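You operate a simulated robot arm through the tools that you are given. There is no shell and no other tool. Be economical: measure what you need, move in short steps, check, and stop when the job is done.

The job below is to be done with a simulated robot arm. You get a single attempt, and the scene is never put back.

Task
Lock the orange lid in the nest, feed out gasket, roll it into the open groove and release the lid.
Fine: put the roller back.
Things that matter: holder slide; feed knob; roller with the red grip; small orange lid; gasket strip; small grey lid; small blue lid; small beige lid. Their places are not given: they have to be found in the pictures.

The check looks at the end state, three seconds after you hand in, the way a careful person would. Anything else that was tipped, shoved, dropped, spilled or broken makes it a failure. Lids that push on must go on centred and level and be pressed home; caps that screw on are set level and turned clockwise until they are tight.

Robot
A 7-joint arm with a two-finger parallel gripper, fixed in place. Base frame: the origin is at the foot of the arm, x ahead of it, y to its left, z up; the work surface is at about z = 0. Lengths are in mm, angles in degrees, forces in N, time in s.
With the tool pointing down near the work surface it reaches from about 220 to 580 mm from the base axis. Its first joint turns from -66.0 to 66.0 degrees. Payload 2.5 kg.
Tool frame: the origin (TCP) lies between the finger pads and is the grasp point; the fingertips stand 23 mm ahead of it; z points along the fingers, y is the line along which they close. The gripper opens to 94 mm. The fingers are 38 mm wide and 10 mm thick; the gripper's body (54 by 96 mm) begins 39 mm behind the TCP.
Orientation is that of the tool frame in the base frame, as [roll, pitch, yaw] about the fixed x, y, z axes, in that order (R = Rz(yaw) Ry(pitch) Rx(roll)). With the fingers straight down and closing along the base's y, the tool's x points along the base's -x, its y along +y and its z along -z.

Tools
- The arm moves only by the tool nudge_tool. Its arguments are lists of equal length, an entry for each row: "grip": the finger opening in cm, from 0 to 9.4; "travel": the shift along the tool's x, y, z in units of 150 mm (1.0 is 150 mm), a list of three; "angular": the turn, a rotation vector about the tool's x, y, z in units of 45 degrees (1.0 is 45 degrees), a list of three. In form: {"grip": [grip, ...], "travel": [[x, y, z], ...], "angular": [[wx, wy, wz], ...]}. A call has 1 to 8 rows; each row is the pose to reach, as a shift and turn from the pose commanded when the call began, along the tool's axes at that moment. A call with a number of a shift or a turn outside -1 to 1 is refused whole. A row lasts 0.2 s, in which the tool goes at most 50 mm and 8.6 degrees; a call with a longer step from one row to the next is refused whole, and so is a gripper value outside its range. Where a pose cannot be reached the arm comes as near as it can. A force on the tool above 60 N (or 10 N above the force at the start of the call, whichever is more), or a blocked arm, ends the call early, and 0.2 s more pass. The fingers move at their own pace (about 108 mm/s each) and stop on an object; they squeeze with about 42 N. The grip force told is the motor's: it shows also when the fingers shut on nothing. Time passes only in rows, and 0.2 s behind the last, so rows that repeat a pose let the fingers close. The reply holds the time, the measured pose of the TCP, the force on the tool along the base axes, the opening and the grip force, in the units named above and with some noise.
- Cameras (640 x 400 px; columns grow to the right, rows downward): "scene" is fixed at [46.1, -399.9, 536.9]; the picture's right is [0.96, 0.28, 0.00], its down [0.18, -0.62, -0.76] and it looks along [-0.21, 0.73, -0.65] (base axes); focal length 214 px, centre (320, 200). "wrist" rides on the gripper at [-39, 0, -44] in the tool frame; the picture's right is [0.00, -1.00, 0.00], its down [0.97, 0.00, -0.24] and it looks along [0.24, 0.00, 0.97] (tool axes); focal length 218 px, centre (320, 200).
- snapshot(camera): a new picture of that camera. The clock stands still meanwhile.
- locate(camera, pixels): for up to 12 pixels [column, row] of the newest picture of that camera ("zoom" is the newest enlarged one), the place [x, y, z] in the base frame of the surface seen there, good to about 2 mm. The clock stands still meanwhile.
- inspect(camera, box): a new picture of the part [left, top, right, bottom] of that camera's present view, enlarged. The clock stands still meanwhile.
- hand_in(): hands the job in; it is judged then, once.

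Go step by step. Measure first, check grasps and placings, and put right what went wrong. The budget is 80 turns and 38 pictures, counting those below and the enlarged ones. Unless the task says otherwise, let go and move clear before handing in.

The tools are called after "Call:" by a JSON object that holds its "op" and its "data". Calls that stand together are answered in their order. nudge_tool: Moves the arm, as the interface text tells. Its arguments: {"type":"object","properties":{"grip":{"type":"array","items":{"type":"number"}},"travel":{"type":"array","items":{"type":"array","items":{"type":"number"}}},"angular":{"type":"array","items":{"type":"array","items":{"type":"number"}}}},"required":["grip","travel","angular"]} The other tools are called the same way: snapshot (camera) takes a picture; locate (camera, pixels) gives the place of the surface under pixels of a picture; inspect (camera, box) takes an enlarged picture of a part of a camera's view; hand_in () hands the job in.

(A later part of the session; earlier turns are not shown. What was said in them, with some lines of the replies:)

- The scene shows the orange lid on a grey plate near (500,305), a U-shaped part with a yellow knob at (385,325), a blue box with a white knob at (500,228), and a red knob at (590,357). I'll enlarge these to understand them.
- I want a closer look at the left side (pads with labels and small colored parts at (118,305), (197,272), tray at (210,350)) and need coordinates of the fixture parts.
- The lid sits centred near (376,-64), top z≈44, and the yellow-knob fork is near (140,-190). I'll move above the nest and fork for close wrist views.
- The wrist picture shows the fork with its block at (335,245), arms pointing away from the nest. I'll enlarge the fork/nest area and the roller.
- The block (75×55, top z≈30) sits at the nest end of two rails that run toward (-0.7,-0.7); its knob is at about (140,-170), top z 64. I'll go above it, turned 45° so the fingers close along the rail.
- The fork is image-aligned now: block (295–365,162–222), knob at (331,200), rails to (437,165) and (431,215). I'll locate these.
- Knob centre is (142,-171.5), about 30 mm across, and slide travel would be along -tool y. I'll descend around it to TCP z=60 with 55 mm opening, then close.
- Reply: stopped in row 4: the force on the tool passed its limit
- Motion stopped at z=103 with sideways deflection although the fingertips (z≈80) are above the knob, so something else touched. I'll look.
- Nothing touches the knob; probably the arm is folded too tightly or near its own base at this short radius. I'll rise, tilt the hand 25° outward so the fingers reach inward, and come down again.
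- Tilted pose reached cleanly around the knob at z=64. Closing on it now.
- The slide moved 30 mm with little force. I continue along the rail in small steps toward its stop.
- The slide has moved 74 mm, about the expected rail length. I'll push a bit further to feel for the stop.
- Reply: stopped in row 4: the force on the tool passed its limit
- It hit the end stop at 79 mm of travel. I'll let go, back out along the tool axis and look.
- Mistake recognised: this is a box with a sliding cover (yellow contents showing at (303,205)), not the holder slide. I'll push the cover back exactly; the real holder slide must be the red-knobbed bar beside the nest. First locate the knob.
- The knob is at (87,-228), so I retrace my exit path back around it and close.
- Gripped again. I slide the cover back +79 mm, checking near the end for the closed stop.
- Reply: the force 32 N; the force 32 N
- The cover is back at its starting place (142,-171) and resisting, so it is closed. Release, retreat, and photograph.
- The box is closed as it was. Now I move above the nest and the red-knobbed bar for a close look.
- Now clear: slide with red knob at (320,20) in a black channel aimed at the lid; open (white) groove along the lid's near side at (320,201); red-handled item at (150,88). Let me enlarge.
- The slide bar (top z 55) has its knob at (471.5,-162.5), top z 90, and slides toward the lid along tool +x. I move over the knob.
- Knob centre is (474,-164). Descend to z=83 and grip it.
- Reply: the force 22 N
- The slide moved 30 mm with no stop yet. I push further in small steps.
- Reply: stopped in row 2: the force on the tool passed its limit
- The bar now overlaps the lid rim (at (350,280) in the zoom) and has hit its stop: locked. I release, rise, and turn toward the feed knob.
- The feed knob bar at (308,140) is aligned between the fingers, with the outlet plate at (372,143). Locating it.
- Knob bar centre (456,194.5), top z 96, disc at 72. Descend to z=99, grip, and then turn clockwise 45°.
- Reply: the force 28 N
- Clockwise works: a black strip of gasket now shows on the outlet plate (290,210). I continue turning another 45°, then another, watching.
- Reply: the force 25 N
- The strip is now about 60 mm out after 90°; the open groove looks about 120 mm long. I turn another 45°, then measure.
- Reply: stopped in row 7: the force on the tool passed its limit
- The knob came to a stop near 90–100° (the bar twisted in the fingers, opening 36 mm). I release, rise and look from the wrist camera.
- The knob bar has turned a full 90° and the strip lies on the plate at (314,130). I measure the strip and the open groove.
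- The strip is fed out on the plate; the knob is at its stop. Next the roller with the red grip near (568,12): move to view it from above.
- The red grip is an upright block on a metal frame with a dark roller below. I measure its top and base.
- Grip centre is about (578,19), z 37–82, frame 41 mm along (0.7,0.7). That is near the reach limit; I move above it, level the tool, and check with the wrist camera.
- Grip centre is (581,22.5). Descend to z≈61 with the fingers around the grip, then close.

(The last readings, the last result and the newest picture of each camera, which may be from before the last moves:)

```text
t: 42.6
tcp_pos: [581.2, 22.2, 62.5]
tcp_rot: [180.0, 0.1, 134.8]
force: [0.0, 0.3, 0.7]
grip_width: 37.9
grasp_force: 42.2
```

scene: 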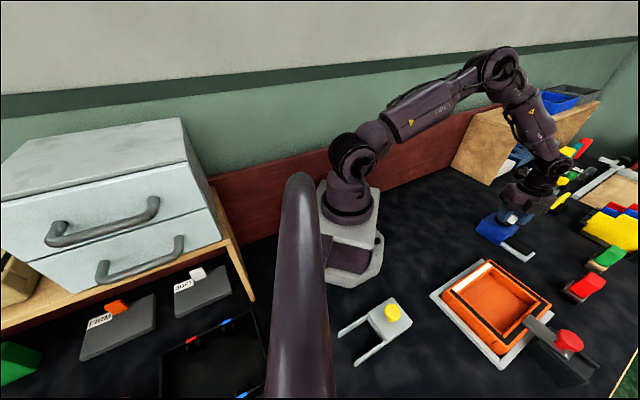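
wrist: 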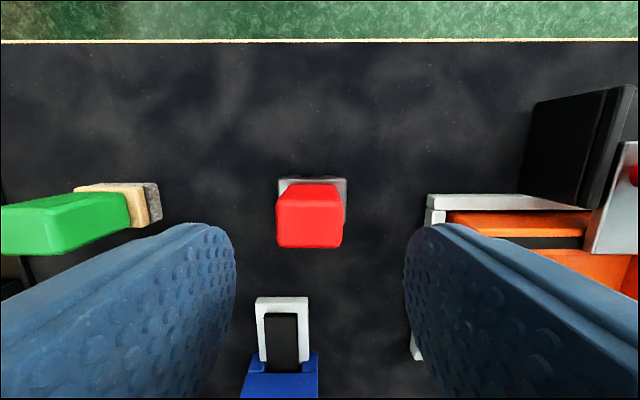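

Gripped (37.9 mm), rest pose (581,22,62.5). Lift 90 mm and look at the roller.

Call:
{"op": "nudge_tool", "data": {"grip": [0, 0, 0, 0, 0], "travel": [[0, 0, -0.1], [0, 0, -0.3], [0, 0, -0.5], [0, 0, -0.6], [0, 0, -0.6]], "angular": [[0, 0, 0], [0, 0, 0], [0, 0, 0], [0, 0, 0], [0, 0, 0]]}}

Call:
{"op": "inspect", "data": {"camera": "scene", "box": [510, 190, 638, 270]}}

```text
t: 43.8
tcp_pos: [580.5, 23.5, 152.3]
tcp_rot: [180.0, 0.1, 134.8]
force: [-0.3, 1.0, -1.2]
grip_width: 37.3
grasp_force: 42.1
```

```text
5.00 times, centred on (574, 230) of scene
```

zoom: 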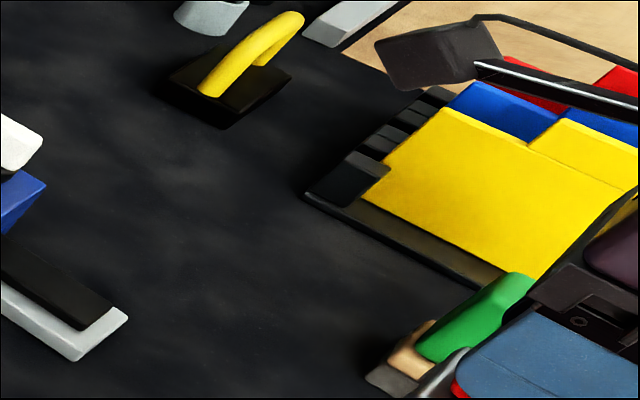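

I need to see the roller's axle direction; carry it to above the groove's far end and inspect from the scene camera there.

Call:
{"op": "nudge_tool", "data": {"grip": [0, 0, 0, 0, 0, 0, 0], "travel": [[0.15, -0.14, 0], [0.32, -0.3, 0], [0.5, -0.47, 0], [0.68, -0.64, 0], [0.86, -0.81, 0], [0.945, -0.89, 0], [0.945, -0.89, 0]], "angular": [[0, 0, 0], [0, 0, 0], [0, 0, 0], [0, 0, 0], [0, 0, 0], [0, 0, 0], [0, 0, 0]]}}

Call:
{"op": "inspect", "data": {"camera": "scene", "box": [424, 170, 584, 270]}}

```text
t: 45.4
tcp_pos: [384.2, 28.5, 151.8]
tcp_rot: [179.9, 0.1, 134.8]
force: [0.9, -0.2, 0.0]
grip_width: 37.8
grasp_force: 42.1
```

```text
4.00 times, centred on (504, 220) of scene
```

zoom: 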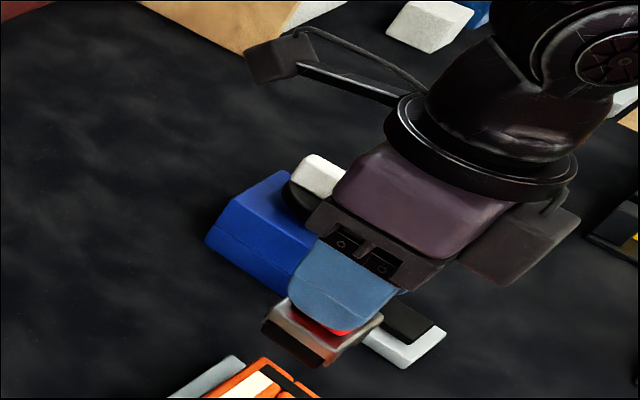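

The crop hints at a dark band on the facing side but is too coarse. I bring the roller closer to the scene camera and tilt its underside toward it.

Call:
{"op": "nudge_tool", "data": {"grip": [0, 0, 0, 0, 0, 0, 0], "travel": [[-0.0, -0.1, -0.2], [-0.1, -0.3, -0.4], [-0.2, -0.5, -0.6], [-0.2, -0.7, -0.7], [-0.2, -0.9, -0.75], [-0.2, -1, -0.8], [-0.2, -1, -0.8]], "angular": [[0.1, 0, 0], [0.28, 0, 0], [0.46, 0, 0], [0.64, 0, 0], [0.82, 0, 0], [1, 0, 0], [1, 0, 0]]}}

Call:
{"op": "inspect", "data": {"camera": "scene", "box": [380, 190, 540, 290]}}

```text
t: 47.0
tcp_pos: [300.8, -97.4, 272.3]
tcp_rot: [-134.9, 0.1, 134.8]
force: [-0.1, -0.2, -1.1]
grip_width: 37.7
grasp_force: 42.0
```

```text
4.00 times, centred on (460, 240) of scene
```

zoom: 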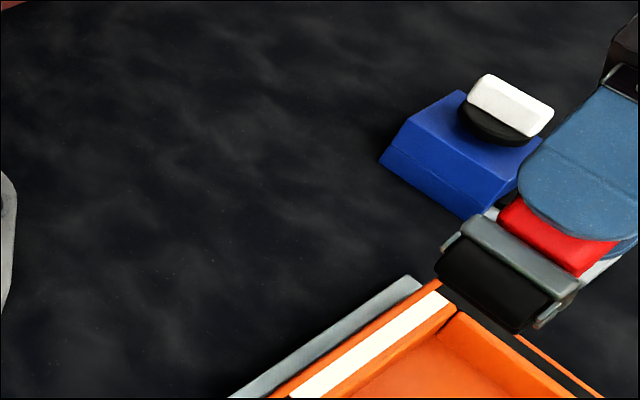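

Now clear: the black roller cylinder's axle lies along tool x, so it rolls along tool y, which is exactly the groove direction. I level the tool again and head to the groove start.

Call:
{"op": "nudge_tool", "data": {"grip": [0, 0, 0, 0, 0, 0, 0], "travel": [[0.02, 0.1, 0], [0.04, 0.2, 0], [0.06, 0.3, 0], [0.08, 0.4, 0], [0.1, 0.5, 0], [0.1, 0.6, 0], [0.1, 0.6, 0]], "angular": [[-0.18, 0, 0], [-0.36, 0, 0], [-0.54, 0, 0], [-0.72, 0, 0], [-0.9, 0, 0], [-1, 0, 0], [-1, 0, 0]]}}

```text
t: 48.6
tcp_pos: [334.4, -41.6, 207.9]
tcp_rot: [179.8, 0.1, 134.8]
force: [-0.3, 0.0, -0.5]
grip_width: 37.4
grasp_force: 41.8
```

Level again. Move over the groove's far end (386,31) to 10 mm above contact.

Call:
{"op": "nudge_tool", "data": {"grip": [0, 0, 0, 0, 0, 0], "travel": [[0.03, 0.2, 0], [0.06, 0.4, 0.1], [0.101, 0.585, 0.25], [0.101, 0.585, 0.45], [0.101, 0.585, 0.6], [0.101, 0.585, 0.6]], "angular": [[0, 0, 0], [0, 0, 0], [0, 0, 0], [0, 0, 0], [0, 0, 0], [0, 0, 0]]}}

Call:
{"op": "nudge_tool", "data": {"grip": [0, 0, 0, 0, 0], "travel": [[0, 0, 0.03], [0, 0, 0.05], [0, 0, 0.065], [0, 0, 0.075], [0, 0, 0.075]], "angular": [[0, 0, 0], [0, 0, 0], [0, 0, 0], [0, 0, 0], [0, 0, 0]]}}

```text
t: 50.0
tcp_pos: [385.2, 31.7, 117.7]
tcp_rot: [-180.0, 0.1, 134.8]
force: [0.5, -0.3, -1.0]
grip_width: 37.5
grasp_force: 41.9
```

```text
t: 51.2
tcp_pos: [386.3, 30.2, 107.3]
tcp_rot: [179.9, 0.1, 135.0]
force: [-10.0, 1.1, 30.3]
grip_width: 37.4
grasp_force: 42.4
```

Contact with 30 N at z=107. Roll along the groove, -tool y, 150 mm.

Call:
{"op": "nudge_tool", "data": {"grip": [0, 0, 0, 0, 0, 0, 0, 0], "travel": [[0, -0.125, 0], [0, -0.25, 0], [0, -0.375, 0], [0, -0.5, 0], [0, -0.625, 0], [0, -0.75, 0], [0, -0.875, 0], [0, -1, 0]], "angular": [[0, 0, 0], [0, 0, 0], [0, 0, 0], [0, 0, 0], [0, 0, 0], [0, 0, 0], [0, 0, 0], [0, 0, 0]]}}

Call:
{"op": "inspect", "data": {"camera": "scene", "box": [400, 210, 592, 330]}}

```text
t: 53.0
tcp_pos: [280.4, -75.4, 107.7]
tcp_rot: [179.9, 0.1, 134.9]
force: [6.3, 5.7, 25.0]
grip_width: 37.3
grasp_force: 42.4
```

```text
3.33 times, centred on (496, 270) of scene
```

zoom: 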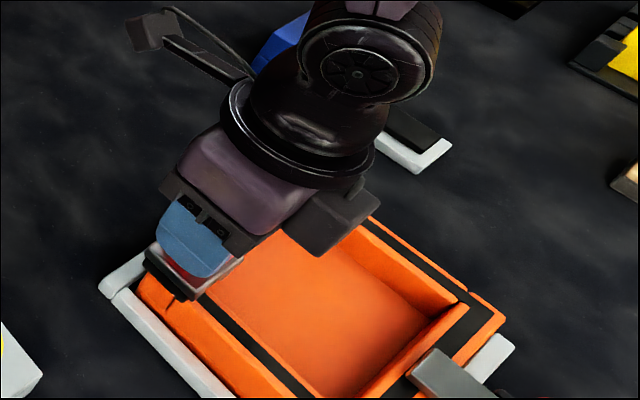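

Rolling went smoothly with 25–30 N throughout. I roll back over the groove once more, then lift and move off to see the result.

Call:
{"op": "nudge_tool", "data": {"grip": [0, 0, 0, 0, 0, 0, 0, 0], "travel": [[0, 0.125, 0], [0, 0.25, 0], [0, 0.375, 0], [0, 0.5, 0], [0, 0.625, 0], [0, 0.75, 0], [0, 0.875, 0], [0, 1, 0]], "angular": [[0, 0, 0], [0, 0, 0], [0, 0, 0], [0, 0, 0], [0, 0, 0], [0, 0, 0], [0, 0, 0], [0, 0, 0]]}}

Call:
{"op": "nudge_tool", "data": {"grip": [0, 0, 0, 0, 0, 0, 0, 0], "travel": [[0, 0, -0.1], [0, 0, -0.3], [-0.15, 0.15, -0.3], [-0.3, 0.3, -0.3], [-0.45, 0.45, -0.3], [-0.6, 0.6, -0.3], [-0.75, 0.75, -0.3], [-0.75, 0.75, -0.3]], "angular": [[0, 0, 0], [0, 0, 0], [0, 0, 0], [0, 0, 0], [0, 0, 0], [0, 0, 0], [0, 0, 0], [0, 0, 0]]}}

Call:
{"op": "inspect", "data": {"camera": "scene", "box": [420, 220, 580, 320]}}

```text
t: 54.8
tcp_pos: [386.5, 30.9, 107.7]
tcp_rot: [180.0, 0.2, 134.9]
force: [-3.6, -3.2, 14.7]
grip_width: 37.6
grasp_force: 41.7
```

```text
t: 56.6
tcp_pos: [545.6, 29.5, 152.1]
tcp_rot: [-179.9, 0.0, 134.9]
force: [0.3, 0.6, -1.3]
grip_width: 37.7
grasp_force: 41.9
```

```text
4.00 times, centred on (500, 270) of scene
```

zoom: 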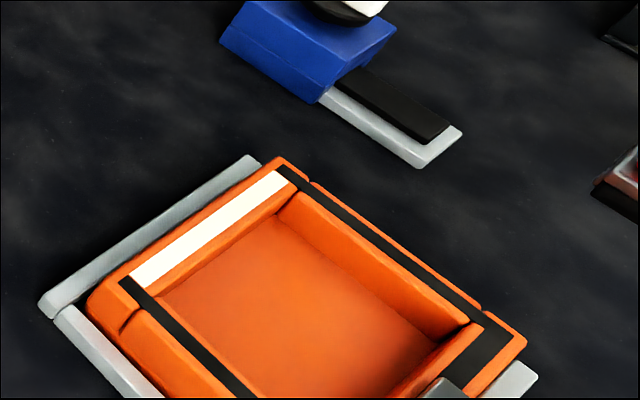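

The groove is still white, so the roller apparently must first take up the gasket strip from the outlet plate. I carry the roller over the strip at (504,144) and lower it close to contact.

Call:
{"op": "nudge_tool", "data": {"grip": [0, 0, 0, 0, 0, 0, 0], "travel": [[0.2, 0.09, 0], [0.4, 0.18, 0], [0.6, 0.27, 0], [0.736, 0.343, 0.1], [0.736, 0.343, 0.28], [0.736, 0.343, 0.42], [0.736, 0.343, 0.42]], "angular": [[0, 0, 0], [0, 0, 0], [0, 0, 0], [0, 0, 0], [0, 0, 0], [0, 0, 0], [0, 0, 0]]}}

Call:
{"op": "nudge_tool", "data": {"grip": [0, 0, 0, 0, 0], "travel": [[0, 0, 0.02], [0, 0, 0.04], [0, 0, 0.055], [0, 0, 0.065], [0, 0, 0.065]], "angular": [[0, 0, 0], [0, 0, 0], [0, 0, 0], [0, 0, 0], [0, 0, 0]]}}

```text
t: 58.2
tcp_pos: [503.4, 145.3, 88.2]
tcp_rot: [180.0, 0.2, 134.7]
force: [-0.1, 0.0, -1.5]
grip_width: 37.5
grasp_force: 41.9
```

```text
t: 59.4
tcp_pos: [504.5, 145.0, 80.8]
tcp_rot: [-180.0, 0.1, 134.8]
force: [-12.7, -3.2, 25.2]
grip_width: 37.3
grasp_force: 41.8
```

Contact on the strip at z≈81 with 25 N. Roll across it ±12 mm, then lift slightly.

Call:
{"op": "nudge_tool", "data": {"grip": [0, 0, 0, 0, 0, 0, 0, 0], "travel": [[0, 0.04, 0], [0, 0.08, 0], [0, 0.04, 0], [0, -0.02, 0], [0, -0.08, 0], [0, -0.02, 0], [0, 0, 0], [0, 0, -0.2]], "angular": [[0, 0, 0], [0, 0, 0], [0, 0, 0], [0, 0, 0], [0, 0, 0], [0, 0, 0], [0, 0, 0], [0, 0, 0]]}}

```text
t: 61.2
tcp_pos: [504.1, 145.7, 109.7]
tcp_rot: [-179.9, 0.0, 135.0]
force: [0.0, -0.4, -2.0]
grip_width: 37.8
grasp_force: 42.3
```

I probe for the strip by touch: if it is gone, contact comes about 8 mm lower.

Call:
{"op": "nudge_tool", "data": {"grip": [0, 0, 0, 0, 0], "travel": [[0, 0, 0.1], [0, 0, 0.17], [0, 0, 0.19], [0, 0, 0.195], [0, 0, 0.195]], "angular": [[0, 0, 0], [0, 0, 0], [0, 0, 0], [0, 0, 0], [0, 0, 0]]}}

```text
t: 62.4
tcp_pos: [504.3, 144.7, 79.9]
tcp_rot: [-179.9, 0.1, 134.9]
force: [0.6, 0.9, -1.1]
grip_width: 37.2
grasp_force: 42.0
```

No contact at z 79.9 where there was 25 N before: the strip has been taken up by the roller. Carry it back to the groove's far end.

Call:
{"op": "nudge_tool", "data": {"grip": [0, 0, 0, 0, 0, 0, 0, 0], "travel": [[0, 0, -0.2], [0, 0, -0.43], [0, -0.2, -0.45], [0, -0.4, -0.45], [0, -0.6, -0.45], [0.02, -0.8, -0.45], [0.02, -1, -0.45], [0.02, -1, -0.45]], "angular": [[0, 0, 0], [0, 0, 0], [0, 0, 0], [0, 0, 0], [0, 0, 0], [0, 0, 0], [0, 0, 0], [0, 0, 0]]}}

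Call:
{"op": "nudge_tool", "data": {"grip": [0, 0, 0, 0, 0, 0, 0, 0], "travel": [[0, -0.07, 0.1], [0, -0.08, 0.2], [0, -0.08, 0.25], [0, -0.08, 0.257], [0, -0.08, 0.263], [0, -0.08, 0.268], [0, -0.08, 0.273], [0, -0.08, 0.273]], "angular": [[0, 0, 0], [0, 0, 0], [0, 0, 0], [0, 0, 0], [0, 0, 0], [0, 0, 0], [0, 0, 0], [0, 0, 0]]}}

```text
t: 64.2
tcp_pos: [395.2, 39.5, 146.7]
tcp_rot: [179.9, 0.1, 134.8]
force: [-0.4, -0.2, -1.4]
grip_width: 37.7
grasp_force: 41.8
```

```text
t: 66.0
tcp_pos: [387.2, 32.5, 105.7]
tcp_rot: [180.0, 0.0, 134.8]
force: [-1.1, -0.2, -1.9]
grip_width: 37.5
grasp_force: 42.1
```

No contact yet at 105.7, so the roller may have slid slightly in the grip. I lower in tiny steps until it touches.

Call:
{"op": "nudge_tool", "data": {"grip": [0, 0, 0, 0], "travel": [[0, -0.01, 0.005], [0, -0.01, 0.01], [0, -0.01, 0.013], [0, -0.01, 0.013]], "angular": [[0, 0, 0], [0, 0, 0], [0, 0, 0], [0, 0, 0]]}}

```text
t: 67.0
tcp_pos: [387.1, 31.9, 105.4]
tcp_rot: [179.8, 0.1, 134.9]
force: [-6.2, 4.6, 31.9]
grip_width: 37.5
grasp_force: 41.6
```

Contact 32 N at 105.4. Roll the groove forward and back.

Call:
{"op": "nudge_tool", "data": {"grip": [0, 0, 0, 0, 0, 0, 0, 0], "travel": [[0, -0.125, 0], [0, -0.25, 0], [0, -0.375, 0], [0, -0.5, 0], [0, -0.625, 0], [0, -0.75, 0], [0, -0.875, 0], [0, -1, 0]], "angular": [[0, 0, 0], [0, 0, 0], [0, 0, 0], [0, 0, 0], [0, 0, 0], [0, 0, 0], [0, 0, 0], [0, 0, 0]]}}

Call:
{"op": "nudge_tool", "data": {"grip": [0, 0, 0, 0, 0, 0, 0, 0], "travel": [[0, 0.125, 0], [0, 0.25, 0], [0, 0.375, 0], [0, 0.5, 0], [0, 0.625, 0], [0, 0.75, 0], [0, 0.875, 0], [0, 1, 0]], "angular": [[0, 0, 0], [0, 0, 0], [0, 0, 0], [0, 0, 0], [0, 0, 0], [0, 0, 0], [0, 0, 0], [0, 0, 0]]}}

```text
t: 68.8
tcp_pos: [279.7, -73.7, 104.0]
tcp_rot: [-180.0, 0.2, 134.8]
force: [7.4, 4.5, 25.5]
grip_width: 37.7
grasp_force: 41.7
```

```text
t: 70.6
tcp_pos: [386.5, 32.0, 104.3]
tcp_rot: [-179.9, 0.0, 134.8]
force: [-0.4, 0.8, -1.5]
grip_width: 37.6
grasp_force: 42.3
```

Now lift, move off toward the roller's place, and look at groove and plate.

Call:
{"op": "nudge_tool", "data": {"grip": [0, 0, 0, 0, 0, 0, 0, 0], "travel": [[0, 0, -0.1], [0, 0, -0.32], [-0.15, 0.15, -0.32], [-0.3, 0.3, -0.32], [-0.45, 0.45, -0.32], [-0.6, 0.6, -0.32], [-0.75, 0.75, -0.32], [-0.75, 0.75, -0.32]], "angular": [[0, 0, 0], [0, 0, 0], [0, 0, 0], [0, 0, 0], [0, 0, 0], [0, 0, 0], [0, 0, 0], [0, 0, 0]]}}

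Call:
{"op": "inspect", "data": {"camera": "scene", "box": [420, 210, 640, 348]}}

```text
t: 72.4
tcp_pos: [545.6, 30.7, 151.8]
tcp_rot: [-179.9, 0.0, 134.9]
force: [0.0, 0.0, -1.6]
grip_width: 37.5
grasp_force: 42.6
```

```text
2.90 times, centred on (530, 279) of scene
```

zoom: 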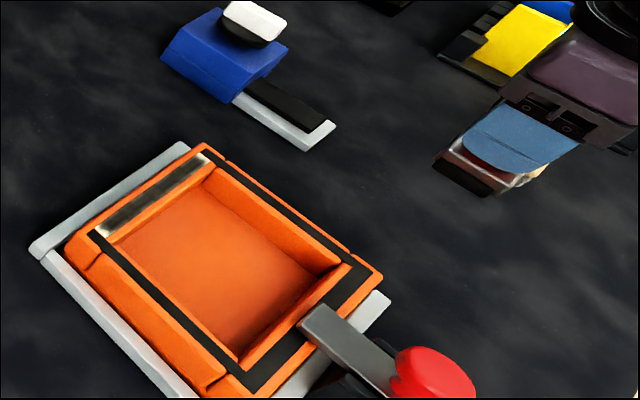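

The groove has turned black except whitish ends near (190,165) and (105,225) of the zoom. So the roller picks up from the strip and lays it in; I reload from the strip, and will roll a bit beyond both ends.

Call:
{"op": "nudge_tool", "data": {"grip": [0, 0, 0, 0, 0, 0, 0], "travel": [[0.2, 0.09, 0], [0.4, 0.18, 0], [0.6, 0.27, 0], [0.736, 0.343, 0.1], [0.736, 0.343, 0.3], [0.736, 0.343, 0.46], [0.736, 0.343, 0.46]], "angular": [[0, 0, 0], [0, 0, 0], [0, 0, 0], [0, 0, 0], [0, 0, 0], [0, 0, 0], [0, 0, 0]]}}

Call:
{"op": "nudge_tool", "data": {"grip": [0, 0, 0, 0, 0], "travel": [[0, 0, 0.01], [0, 0, 0.02], [0, 0, 0.025], [0, 0, 0.03], [0, 0, 0.03]], "angular": [[0, 0, 0], [0, 0, 0], [0, 0, 0], [0, 0, 0], [0, 0, 0]]}}

```text
t: 74.0
tcp_pos: [503.7, 145.1, 83.6]
tcp_rot: [180.0, 0.0, 134.9]
force: [-0.4, -0.9, -1.6]
grip_width: 37.5
grasp_force: 42.0
```

```text
t: 75.2
tcp_pos: [504.0, 146.5, 78.5]
tcp_rot: [-180.0, 0.2, 134.8]
force: [-0.6, -0.1, -0.6]
grip_width: 37.6
grasp_force: 42.3
```

Call:
{"op": "nudge_tool", "data": {"grip": [0, 0, 0, 0, 0], "travel": [[0, 0, 0.006], [0, 0, 0.012], [0, 0, 0.016], [0, 0, 0.018], [0, 0, 0.018]], "angular": [[0, 0, 0], [0, 0, 0], [0, 0, 0], [0, 0, 0], [0, 0, 0]]}}

```text
t: 76.4
tcp_pos: [503.8, 146.1, 77.4]
tcp_rot: [179.9, 0.3, 134.8]
force: [-6.6, -3.8, 19.7]
grip_width: 37.5
grasp_force: 41.8
```

Contact 20 N. Roll across the strip several times.

Call:
{"op": "nudge_tool", "data": {"grip": [0, 0, 0, 0, 0, 0, 0, 0], "travel": [[0, 0.05, 0], [0, 0.08, 0], [0, 0.02, 0], [0, -0.05, 0], [0, -0.09, 0], [0, -0.03, 0], [0, 0.04, 0], [0, 0.08, 0]], "angular": [[0, 0, 0], [0, 0, 0], [0, 0, 0], [0, 0, 0], [0, 0, 0], [0, 0, 0], [0, 0, 0], [0, 0, 0]]}}

Call:
{"op": "nudge_tool", "data": {"grip": [0, 0, 0, 0, 0, 0, 0, 0], "travel": [[0, -0.05, 0.003], [0, -0.1, 0.003], [0, -0.16, 0.003], [0, -0.1, 0.003], [0, -0.04, 0.003], [0, 0, 0.003], [0, -0.05, 0.003], [0, -0.08, 0.003]], "angular": [[0, 0, 0], [0, 0, 0], [0, 0, 0], [0, 0, 0], [0, 0, 0], [0, 0, 0], [0, 0, 0], [0, 0, 0]]}}

```text
t: 78.2
tcp_pos: [512.4, 154.7, 76.5]
tcp_rot: [179.9, 0.0, 135.0]
force: [-3.6, -6.5, 9.6]
grip_width: 37.7
grasp_force: 41.8
```

```text
t: 80.0
tcp_pos: [504.3, 146.9, 77.0]
tcp_rot: [179.9, 0.1, 134.9]
force: [2.7, 4.1, 4.6]
grip_width: 37.8
grasp_force: 42.2
```

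Loaded again. Carry to the groove's far end, slightly beyond it.

Call:
{"op": "nudge_tool", "data": {"grip": [0, 0, 0, 0, 0, 0, 0, 0], "travel": [[0, 0, -0.2], [0, 0, -0.43], [0, -0.2, -0.45], [0, -0.4, -0.45], [0.01, -0.6, -0.45], [0.02, -0.8, -0.45], [0.02, -1, -0.45], [0.02, -1, -0.45]], "angular": [[0, 0, 0], [0, 0, 0], [0, 0, 0], [0, 0, 0], [0, 0, 0], [0, 0, 0], [0, 0, 0], [0, 0, 0]]}}

Call:
{"op": "nudge_tool", "data": {"grip": [0, 0, 0, 0, 0, 0, 0, 0], "travel": [[0, -0.04, 0.1], [0, -0.04, 0.2], [0, -0.04, 0.25], [0, -0.04, 0.262], [0, -0.04, 0.27], [0, -0.04, 0.275], [0, -0.04, 0.279], [0, -0.04, 0.279]], "angular": [[0, 0, 0], [0, 0, 0], [0, 0, 0], [0, 0, 0], [0, 0, 0], [0, 0, 0], [0, 0, 0], [0, 0, 0]]}}

```text
t: 81.8
tcp_pos: [393.5, 41.9, 143.2]
tcp_rot: [179.9, 0.1, 134.8]
force: [0.6, -0.2, -0.3]
grip_width: 37.6
grasp_force: 42.0
```

```text
t: 83.6
tcp_pos: [391.1, 37.2, 103.5]
tcp_rot: [179.9, 0.1, 134.8]
force: [-6.0, -0.1, 22.0]
grip_width: 37.7
grasp_force: 42.2
```

Contact 22 N just past the far end. Roll the whole length slowly plus a little past the near end.

Call:
{"op": "nudge_tool", "data": {"grip": [0, 0, 0, 0, 0, 0, 0, 0], "travel": [[0, -0.06, 0], [0, -0.12, 0], [0, -0.2, 0], [0, -0.3, 0.002], [0, -0.4, 0.002], [0, -0.5, 0.002], [0, -0.6, 0.003], [0, -0.7, 0.003]], "angular": [[0, 0, 0], [0, 0, 0], [0, 0, 0], [0, 0, 0], [0, 0, 0], [0, 0, 0], [0, 0, 0], [0, 0, 0]]}}

Call:
{"op": "nudge_tool", "data": {"grip": [0, 0, 0, 0, 0, 0, 0, 0], "travel": [[0, -0.1, 0.003], [0, -0.2, 0.003], [0, -0.28, 0.004], [0, -0.34, 0.004], [0, -0.38, 0.004], [0, -0.42, 0.004], [0, -0.34, 0.006], [0, -0.26, 0.006]], "angular": [[0, 0, 0], [0, 0, 0], [0, 0, 0], [0, 0, 0], [0, 0, 0], [0, 0, 0], [0, 0, 0], [0, 0, 0]]}}

```text
t: 85.4
tcp_pos: [317.9, -36.6, 101.1]
tcp_rot: [179.9, 0.3, 135.0]
force: [8.0, 5.8, 29.0]
grip_width: 37.7
grasp_force: 42.5
```

```text
t: 87.2
tcp_pos: [287.7, -63.2, 99.9]
tcp_rot: [-179.9, 0.0, 134.7]
force: [-7.3, -7.2, 26.4]
grip_width: 37.7
grasp_force: 41.9
```

Good contact all along. Roll back to the far end and past it.

Call:
{"op": "nudge_tool", "data": {"grip": [0, 0, 0, 0, 0, 0, 0, 0], "travel": [[0, -0.08, 0.001], [0, -0.12, 0.001], [0, 0, 0.001], [0, 0.15, 0.002], [0, 0.3, 0.002], [0, 0.45, 0.002], [0, 0.6, 0.002], [0, 0.72, 0.002]], "angular": [[0, 0, 0], [0, 0, 0], [0, 0, 0], [0, 0, 0], [0, 0, 0], [0, 0, 0], [0, 0, 0], [0, 0, 0]]}}

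Call:
{"op": "nudge_tool", "data": {"grip": [0, 0, 0, 0, 0, 0, 0], "travel": [[0, 0.08, 0.003], [0, 0.16, 0.003], [0, 0.22, 0.003], [0, 0.27, 0.003], [0, 0.2, 0.003], [0, 0.24, 0.003], [0, 0.27, 0.003]], "angular": [[0, 0, 0], [0, 0, 0], [0, 0, 0], [0, 0, 0], [0, 0, 0], [0, 0, 0], [0, 0, 0]]}}

```text
t: 89.0
tcp_pos: [365.6, 13.0, 100.8]
tcp_rot: [-180.0, 0.1, 134.8]
force: [-2.8, -2.8, 12.4]
grip_width: 37.2
grasp_force: 42.3
```

```text
t: 90.6
tcp_pos: [394.4, 40.6, 99.5]
tcp_rot: [-179.9, 0.1, 134.8]
force: [-6.1, -7.4, 28.2]
grip_width: 37.6
grasp_force: 41.9
```

Forces stayed 12–29 N. Lift and carry the roller back above its place, then use the last picture on the groove.

Call:
{"op": "nudge_tool", "data": {"grip": [0, 0, 0, 0, 0, 0, 0, 0], "travel": [[0, 0, -0.15], [0, 0, -0.35], [-0.19, 0.16, -0.35], [-0.38, 0.32, -0.35], [-0.57, 0.48, -0.35], [-0.76, 0.64, -0.35], [-0.965, 0.795, -0.35], [-0.965, 0.795, -0.35]], "angular": [[0, 0, 0], [0, 0, 0], [0, 0, 0], [0, 0, 0], [0, 0, 0], [0, 0, 0], [0, 0, 0], [0, 0, 0]]}}

Call:
{"op": "inspect", "data": {"camera": "scene", "box": [430, 230, 590, 330]}}

```text
t: 92.4
tcp_pos: [579.4, 21.7, 152.2]
tcp_rot: [-179.9, 0.0, 134.9]
force: [0.1, -0.6, -1.1]
grip_width: 37.4
grasp_force: 42.0
```

```text
4.00 times, centred on (510, 280) of scene
```

zoom: 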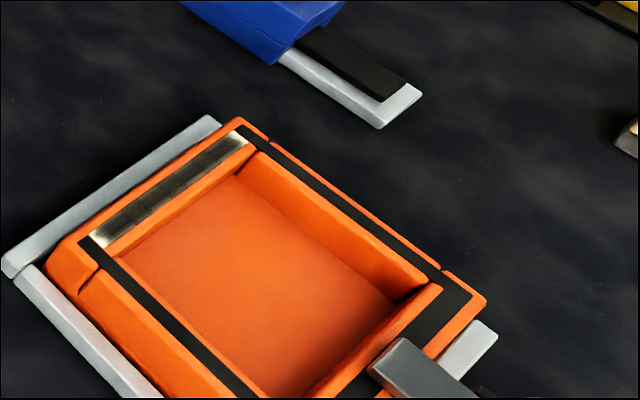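

The groove is mostly dark, but lighter at its ends (240,140) and (97,238) and along its inner edge. I locate those spots exactly to aim one more pass.

Call:
{"op": "locate", "data": {"camera": "zoom", "pixels": [[241, 137], [250, 143], [233, 134], [92, 236], [100, 246], [108, 240], [170, 190], [165, 183], [178, 195], [265, 125], [55, 250], [130, 222]]}}

```text
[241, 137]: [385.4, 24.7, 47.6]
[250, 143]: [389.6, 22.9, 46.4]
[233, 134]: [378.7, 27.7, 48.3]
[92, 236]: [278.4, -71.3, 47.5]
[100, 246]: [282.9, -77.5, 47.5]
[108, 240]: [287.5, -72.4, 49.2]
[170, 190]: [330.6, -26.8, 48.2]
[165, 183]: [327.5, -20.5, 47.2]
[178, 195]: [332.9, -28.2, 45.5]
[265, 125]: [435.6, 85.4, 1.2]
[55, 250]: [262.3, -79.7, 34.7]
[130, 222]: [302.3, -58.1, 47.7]
```

The groove's centre line is about 3 mm further inward than I rolled. I'll reload once more and make a pass 3 mm further inward with dwell at both ends.

Call:
{"op": "nudge_tool", "data": {"grip": [0, 0, 0, 0, 0, 0, 0, 0], "travel": [[0.2, 0.05, 0], [0.42, 0.1, 0], [0.64, 0.15, 0], [0.85, 0.2, 0], [0.937, 0.224, 0.15], [0.937, 0.224, 0.35], [0.937, 0.224, 0.5], [0.937, 0.224, 0.5]], "angular": [[0, 0, 0], [0, 0, 0], [0, 0, 0], [0, 0, 0], [0, 0, 0], [0, 0, 0], [0, 0, 0], [0, 0, 0]]}}

Call:
{"op": "nudge_tool", "data": {"grip": [0, 0, 0, 0, 0, 0], "travel": [[0, 0, 0.006], [0, 0, 0.012], [0, 0, 0.016], [0, 0, 0.02], [0, 0, 0.024], [0, 0, 0.024]], "angular": [[0, 0, 0], [0, 0, 0], [0, 0, 0], [0, 0, 0], [0, 0, 0], [0, 0, 0]]}}

```text
t: 94.2
tcp_pos: [506.8, 145.7, 76.3]
tcp_rot: [180.0, 0.3, 134.8]
force: [0.4, 0.1, -1.0]
grip_width: 37.2
grasp_force: 42.1
```

```text
t: 95.6
tcp_pos: [506.3, 145.3, 73.7]
tcp_rot: [180.0, 0.1, 134.8]
force: [-1.5, -1.0, 2.2]
grip_width: 37.6
grasp_force: 41.8
```

Just touching. Press 1 mm more and roll across repeatedly.

Call:
{"op": "nudge_tool", "data": {"grip": [0, 0, 0, 0, 0, 0, 0, 0], "travel": [[0, 0, 0.007], [0, 0.05, 0.007], [0, 0.09, 0.007], [0, 0.03, 0.007], [0, -0.03, 0.007], [0, -0.09, 0.007], [0, -0.03, 0.007], [0, 0, 0.007]], "angular": [[0, 0, 0], [0, 0, 0], [0, 0, 0], [0, 0, 0], [0, 0, 0], [0, 0, 0], [0, 0, 0], [0, 0, 0]]}}

Call:
{"op": "nudge_tool", "data": {"grip": [0, 0, 0, 0, 0, 0, 0, 0], "travel": [[0, 0.05, 0.003], [0, 0.09, 0.003], [0, 0.03, 0.003], [0, -0.03, 0.003], [0, -0.09, 0.003], [0, -0.03, 0.003], [0, 0, 0.003], [0, 0, 0.003]], "angular": [[0, 0, 0], [0, 0, 0], [0, 0, 0], [0, 0, 0], [0, 0, 0], [0, 0, 0], [0, 0, 0], [0, 0, 0]]}}

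Call:
{"op": "nudge_tool", "data": {"grip": [0, 0, 0, 0, 0, 0, 0, 0], "travel": [[0, 0, -0.2], [0, 0, -0.43], [-0.01, -0.2, -0.47], [-0.01, -0.4, -0.47], [-0.01, -0.6, -0.47], [-0.01, -0.8, -0.47], [-0.01, -1, -0.47], [-0.01, -1, -0.47]], "angular": [[0, 0, 0], [0, 0, 0], [0, 0, 0], [0, 0, 0], [0, 0, 0], [0, 0, 0], [0, 0, 0], [0, 0, 0]]}}

```text
t: 97.4
tcp_pos: [503.9, 143.7, 72.7]
tcp_rot: [-179.6, 0.2, 134.7]
force: [-14.9, -17.4, 28.9]
grip_width: 37.5
grasp_force: 42.0
```

```text
t: 99.2
tcp_pos: [506.1, 143.1, 72.1]
tcp_rot: [-179.7, 0.1, 134.7]
force: [-16.2, -18.1, 26.7]
grip_width: 37.9
grasp_force: 42.0
```

```text
t: 101.0
tcp_pos: [400.9, 38.1, 142.3]
tcp_rot: [-179.9, 0.1, 134.9]
force: [1.3, -0.2, -1.1]
grip_width: 37.5
grasp_force: 41.8
```

Go down onto the groove at the far end, with the inward-shifted line.

Call:
{"op": "nudge_tool", "data": {"grip": [0, 0, 0, 0, 0, 0, 0, 0], "travel": [[0.027, -0.083, 0.1], [0.027, -0.083, 0.2], [0.027, -0.083, 0.26], [0.027, -0.083, 0.27], [0.027, -0.083, 0.278], [0.027, -0.083, 0.284], [0.027, -0.083, 0.288], [0.027, -0.083, 0.288]], "angular": [[0, 0, 0], [0, 0, 0], [0, 0, 0], [0, 0, 0], [0, 0, 0], [0, 0, 0], [0, 0, 0], [0, 0, 0]]}}

```text
t: 102.8
tcp_pos: [388.2, 32.1, 99.2]
tcp_rot: [-180.0, 0.1, 134.8]
force: [0.7, 0.1, -2.1]
grip_width: 37.4
grasp_force: 41.7
```

Call:
{"op": "nudge_tool", "data": {"grip": [0, 0, 0, 0], "travel": [[0, 0, 0.005], [0, 0, 0.01], [0, 0, 0.014], [0, 0, 0.014]], "angular": [[0, 0, 0], [0, 0, 0], [0, 0, 0], [0, 0, 0]]}}

```text
t: 103.8
tcp_pos: [388.9, 32.8, 97.7]
tcp_rot: [179.9, 0.3, 134.8]
force: [-7.0, 0.9, 31.7]
grip_width: 37.6
grasp_force: 41.9
```

Contact 32 N. Short strokes at the far end, then travel to the near end.

Call:
{"op": "nudge_tool", "data": {"grip": [0, 0, 0, 0, 0, 0, 0, 0], "travel": [[0, -0.06, 0], [0, -0.12, 0], [0, -0.05, 0], [0, 0.03, 0.001], [0, -0.05, 0.001], [0, -0.14, 0.001], [0, -0.24, 0.001], [0, -0.34, 0.002]], "angular": [[0, 0, 0], [0, 0, 0], [0, 0, 0], [0, 0, 0], [0, 0, 0], [0, 0, 0], [0, 0, 0], [0, 0, 0]]}}

Call:
{"op": "nudge_tool", "data": {"grip": [0, 0, 0, 0, 0, 0, 0, 0], "travel": [[0, -0.1, 0.002], [0, -0.2, 0.002], [0, -0.3, 0.002], [0, -0.4, 0.003], [0, -0.5, 0.003], [0, -0.58, 0.003], [0, -0.66, 0.003], [0, -0.74, 0.003]], "angular": [[0, 0, 0], [0, 0, 0], [0, 0, 0], [0, 0, 0], [0, 0, 0], [0, 0, 0], [0, 0, 0], [0, 0, 0]]}}

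```text
t: 105.6
tcp_pos: [352.4, -1.9, 96.5]
tcp_rot: [179.9, 0.1, 134.8]
force: [6.2, 6.4, 22.9]
grip_width: 37.7
grasp_force: 41.9
```

```text
t: 107.4
tcp_pos: [273.2, -81.3, 96.7]
tcp_rot: [179.9, 0.1, 134.9]
force: [7.4, 8.5, 32.0]
grip_width: 37.8
grasp_force: 42.2
```

Contact held to past the near end. Short strokes here, then one more return pass.

Call:
{"op": "nudge_tool", "data": {"grip": [0, 0, 0, 0, 0, 0, 0, 0], "travel": [[0, 0.06, 0], [0, 0.14, 0], [0, 0.06, 0], [0, 0, 0], [0, 0.08, 0], [0, 0.18, 0.001], [0, 0.3, 0.001], [0, 0.42, 0.001]], "angular": [[0, 0, 0], [0, 0, 0], [0, 0, 0], [0, 0, 0], [0, 0, 0], [0, 0, 0], [0, 0, 0], [0, 0, 0]]}}

Call:
{"op": "nudge_tool", "data": {"grip": [0, 0, 0, 0, 0, 0, 0, 0], "travel": [[0, 0.1, 0.002], [0, 0.2, 0.002], [0, 0.3, 0.002], [0, 0.4, 0.002], [0, 0.5, 0.003], [0, 0.58, 0.003], [0, 0.64, 0.003], [0, 0.7, 0.003]], "angular": [[0, 0, 0], [0, 0, 0], [0, 0, 0], [0, 0, 0], [0, 0, 0], [0, 0, 0], [0, 0, 0], [0, 0, 0]]}}

```text
t: 109.1
tcp_pos: [312.6, -44.6, 96.8]
tcp_rot: [179.8, 0.2, 134.8]
force: [1.6, 2.5, 8.8]
grip_width: 37.2
grasp_force: 41.9
stopped in row 8: the force on the tool passed its limit (the readings are from after the stop); the commanded pose is now the measured one
```

```text
t: 110.9
tcp_pos: [387.3, 30.5, 96.0]
tcp_rot: [179.9, 0.4, 134.9]
force: [-8.6, -7.1, 38.4]
grip_width: 37.8
grasp_force: 41.7
```

Rolling is done. Lift and carry the roller back over its original spot (581,22).

Call:
{"op": "nudge_tool", "data": {"grip": [0, 0, 0, 0, 0, 0, 0, 0], "travel": [[0, 0, -0.15], [0, 0, -0.35], [-0.19, 0.175, -0.35], [-0.38, 0.35, -0.35], [-0.57, 0.525, -0.35], [-0.76, 0.7, -0.35], [-0.952, 0.876, -0.35], [-0.952, 0.876, -0.35]], "angular": [[0, 0, 0], [0, 0, 0], [0, 0, 0], [0, 0, 0], [0, 0, 0], [0, 0, 0], [0, 0, 0], [0, 0, 0]]}}

```text
t: 112.7
tcp_pos: [578.3, 21.4, 148.4]
tcp_rot: [-179.8, 0.1, 134.8]
force: [0.0, 0.1, -0.5]
grip_width: 37.7
grasp_force: 42.1
```

Call:
{"op": "nudge_tool", "data": {"grip": [0, 0, 0, 0, 0, 0, 0], "travel": [[-0.01, 0.018, 0.15], [-0.01, 0.018, 0.35], [-0.01, 0.018, 0.52], [-0.01, 0.018, 0.6], [-0.01, 0.018, 0.62], [-0.01, 0.018, 0.627], [-0.01, 0.018, 0.627]], "angular": [[0, 0, 0], [0, 0, 0], [0, 0, 0], [0, 0, 0], [0, 0, 0], [0, 0, 0], [0, 0, 0]]}}

Call:
{"op": "nudge_tool", "data": {"grip": [0, 0, 0, 0, 0], "travel": [[0, 0, 0.005], [0, 0, 0.01], [0, 0, 0.014], [0, 0, 0.018], [0, 0, 0.018]], "angular": [[0, 0, 0], [0, 0, 0], [0, 0, 0], [0, 0, 0], [0, 0, 0]]}}

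```text
t: 114.3
tcp_pos: [582.6, 22.4, 54.7]
tcp_rot: [180.0, 0.2, 134.7]
force: [-0.1, 0.3, -1.3]
grip_width: 37.5
grasp_force: 41.8
```

```text
t: 115.5
tcp_pos: [582.4, 21.8, 52.4]
tcp_rot: [179.9, 0.3, 134.6]
force: [0.4, 0.1, -1.2]
grip_width: 37.5
grasp_force: 42.4
```

Still not touching at 52.4; continue down in small steps until contact.

Call:
{"op": "nudge_tool", "data": {"grip": [0, 0, 0, 0, 0], "travel": [[0, 0, 0.004], [0, 0, 0.008], [0, 0, 0.011], [0, 0, 0.014], [0, 0, 0.014]], "angular": [[0, 0, 0], [0, 0, 0], [0, 0, 0], [0, 0, 0], [0, 0, 0]]}}

```text
t: 116.7
tcp_pos: [582.9, 21.9, 51.2]
tcp_rot: [179.9, 0.1, 134.8]
force: [-5.6, 0.9, 12.2]
grip_width: 37.6
grasp_force: 41.6
```

Contact at z≈51, consistent with its original resting height. Release gently and rise straight up.

Call:
{"op": "nudge_tool", "data": {"grip": [4.0, 4.4, 5.0, 5.6, 5.6, 5.6, 5.6, 5.6], "travel": [[0, 0, 0], [0, 0, 0], [0, 0, 0], [0, 0, 0], [0, 0, -0.1], [0, 0, -0.3], [0, 0, -0.55], [0, 0, -0.8]], "angular": [[0, 0, 0], [0, 0, 0], [0, 0, 0], [0, 0, 0], [0, 0, 0], [0, 0, 0], [0, 0, 0], [0, 0, 0]]}}

```text
t: 118.5
tcp_pos: [582.1, 20.6, 169.9]
tcp_rot: [-179.9, 0.0, 134.8]
force: [0.1, -1.4, 0.6]
grip_width: 55.9
grasp_force: 0.0
```

Clear of the roller. Now go above the locked slide's knob at (451,-140.5).

Call:
{"op": "nudge_tool", "data": {"grip": [5.6, 5.6, 5.6, 5.6, 5.6], "travel": [[0, -0.2, 0], [0, -0.45, 0], [0, -0.7, 0], [-0.05, -0.9, 0], [-0.1, -1, 0]], "angular": [[0, 0, 0], [0, 0, 0], [0, 0, 0], [0, 0, 0], [0, 0, 0]]}}

Call:
{"op": "nudge_tool", "data": {"grip": [5.6, 5.6, 5.6], "travel": [[-0.043, -0.2, 0], [-0.043, -0.376, 0], [-0.043, -0.376, 0]], "angular": [[0, 0, 0], [0, 0, 0], [0, 0, 0]]}}

```text
t: 119.7
tcp_pos: [485.9, -95.2, 170.8]
tcp_rot: [180.0, 0.1, 134.9]
force: [0.7, -0.1, -0.8]
grip_width: 56.0
grasp_force: 0.1
```

```text
t: 120.5
tcp_pos: [449.0, -138.5, 170.0]
tcp_rot: [-180.0, 0.1, 134.8]
force: [-0.2, 0.6, -0.2]
grip_width: 55.8
grasp_force: 0.1
```

Call:
{"op": "nudge_tool", "data": {"grip": [5.6, 5.6, 5.6, 5.6, 0, 0, 0], "travel": [[-0.019, 0, 0.15], [-0.019, 0, 0.35], [-0.019, 0, 0.5], [-0.019, 0, 0.58], [-0.019, 0, 0.58], [-0.019, 0, 0.58], [-0.019, 0, 0.58]], "angular": [[0, 0, 0], [0, 0, 0], [0, 0, 0], [0, 0, 0], [0, 0, 0], [0, 0, 0], [0, 0, 0]]}}

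Call:
{"op": "nudge_tool", "data": {"grip": [0, 0, 0, 0, 0, 0, 0], "travel": [[-0.035, 0, 0], [-0.07, 0, 0], [-0.105, 0, 0], [-0.14, 0, 0], [-0.175, 0, 0], [-0.2, 0, 0], [-0.2, 0, 0]], "angular": [[0, 0, 0], [0, 0, 0], [0, 0, 0], [0, 0, 0], [0, 0, 0], [0, 0, 0], [0, 0, 0]]}}

```text
t: 122.1
tcp_pos: [453.0, -141.3, 82.1]
tcp_rot: [180.0, 0.2, 134.7]
force: [-4.0, -4.5, 1.4]
grip_width: 32.6
grasp_force: 44.6
```

```text
t: 123.7
tcp_pos: [472.5, -161.8, 82.1]
tcp_rot: [180.0, 0.1, 134.8]
force: [-2.8, -2.5, -13.9]
grip_width: 32.8
grasp_force: 45.5
```

Gripped (32.6 mm) and back to (472.5,-162), close to its start at (474,-164). I push gently on to the open stop.

Call:
{"op": "nudge_tool", "data": {"grip": [0, 0, 0, 0, 0], "travel": [[-0.01, 0, 0], [-0.02, 0, 0], [-0.03, 0, 0], [-0.035, 0, 0], [-0.035, 0, 0]], "angular": [[0, 0, 0], [0, 0, 0], [0, 0, 0], [0, 0, 0], [0, 0, 0]]}}

Call:
{"op": "nudge_tool", "data": {"grip": [5.6, 5.6, 5.6, 5.6, 5.6, 5.6, 5.6], "travel": [[0, 0, 0], [0, 0, 0], [0, 0, -0.15], [0, 0, -0.35], [0, 0, -0.6], [0, 0, -0.8], [0, 0, -0.8]], "angular": [[0, 0, 0], [0, 0, 0], [0, 0, 0], [0, 0, 0], [0, 0, 0], [0, 0, 0], [0, 0, 0]]}}

```text
t: 124.9
tcp_pos: [474.8, -165.6, 82.7]
tcp_rot: [-179.8, -0.5, 134.8]
force: [-27.4, 15.9, 7.3]
grip_width: 32.9
grasp_force: 44.7
```

```text
t: 126.5
tcp_pos: [478.1, -166.3, 203.4]
tcp_rot: [179.9, 0.2, 134.8]
force: [0.0, -0.2, -0.4]
grip_width: 56.0
grasp_force: 0.1
```

The slide stopped at its open end (about 31 N against the stop), I let go and the arm is clear. No pictures are left, so I hand in.

Call:
{"op": "hand_in", "data": {}}

```text
The job is handed in.
```

I handed in the job with every step carried out, but I had no pictures left to check the final state. In my last picture the groove was mostly black, with lighter patches at both ends and along its inner edge. I reloaded and rolled it once more after that, and couldn't see whether it helped.

- **Lid:** I locked it with the holder slide. After rolling I pulled the slide back to its open stop, so the lid is released.
- **Gasket:** I turned the feed knob about 90° clockwise, to its stop. The roller had to pick gasket up from the strip before the groove took any.
- **Roller:** It is back within about 2 mm of where it stood. It touched down at the height I expected and I let go gently, but I have not seen it standing.
- **Mistake:** I first took a box with a yellow knob for the holder slide and opened its cover. I slid it shut, and a picture showed it closed as before.
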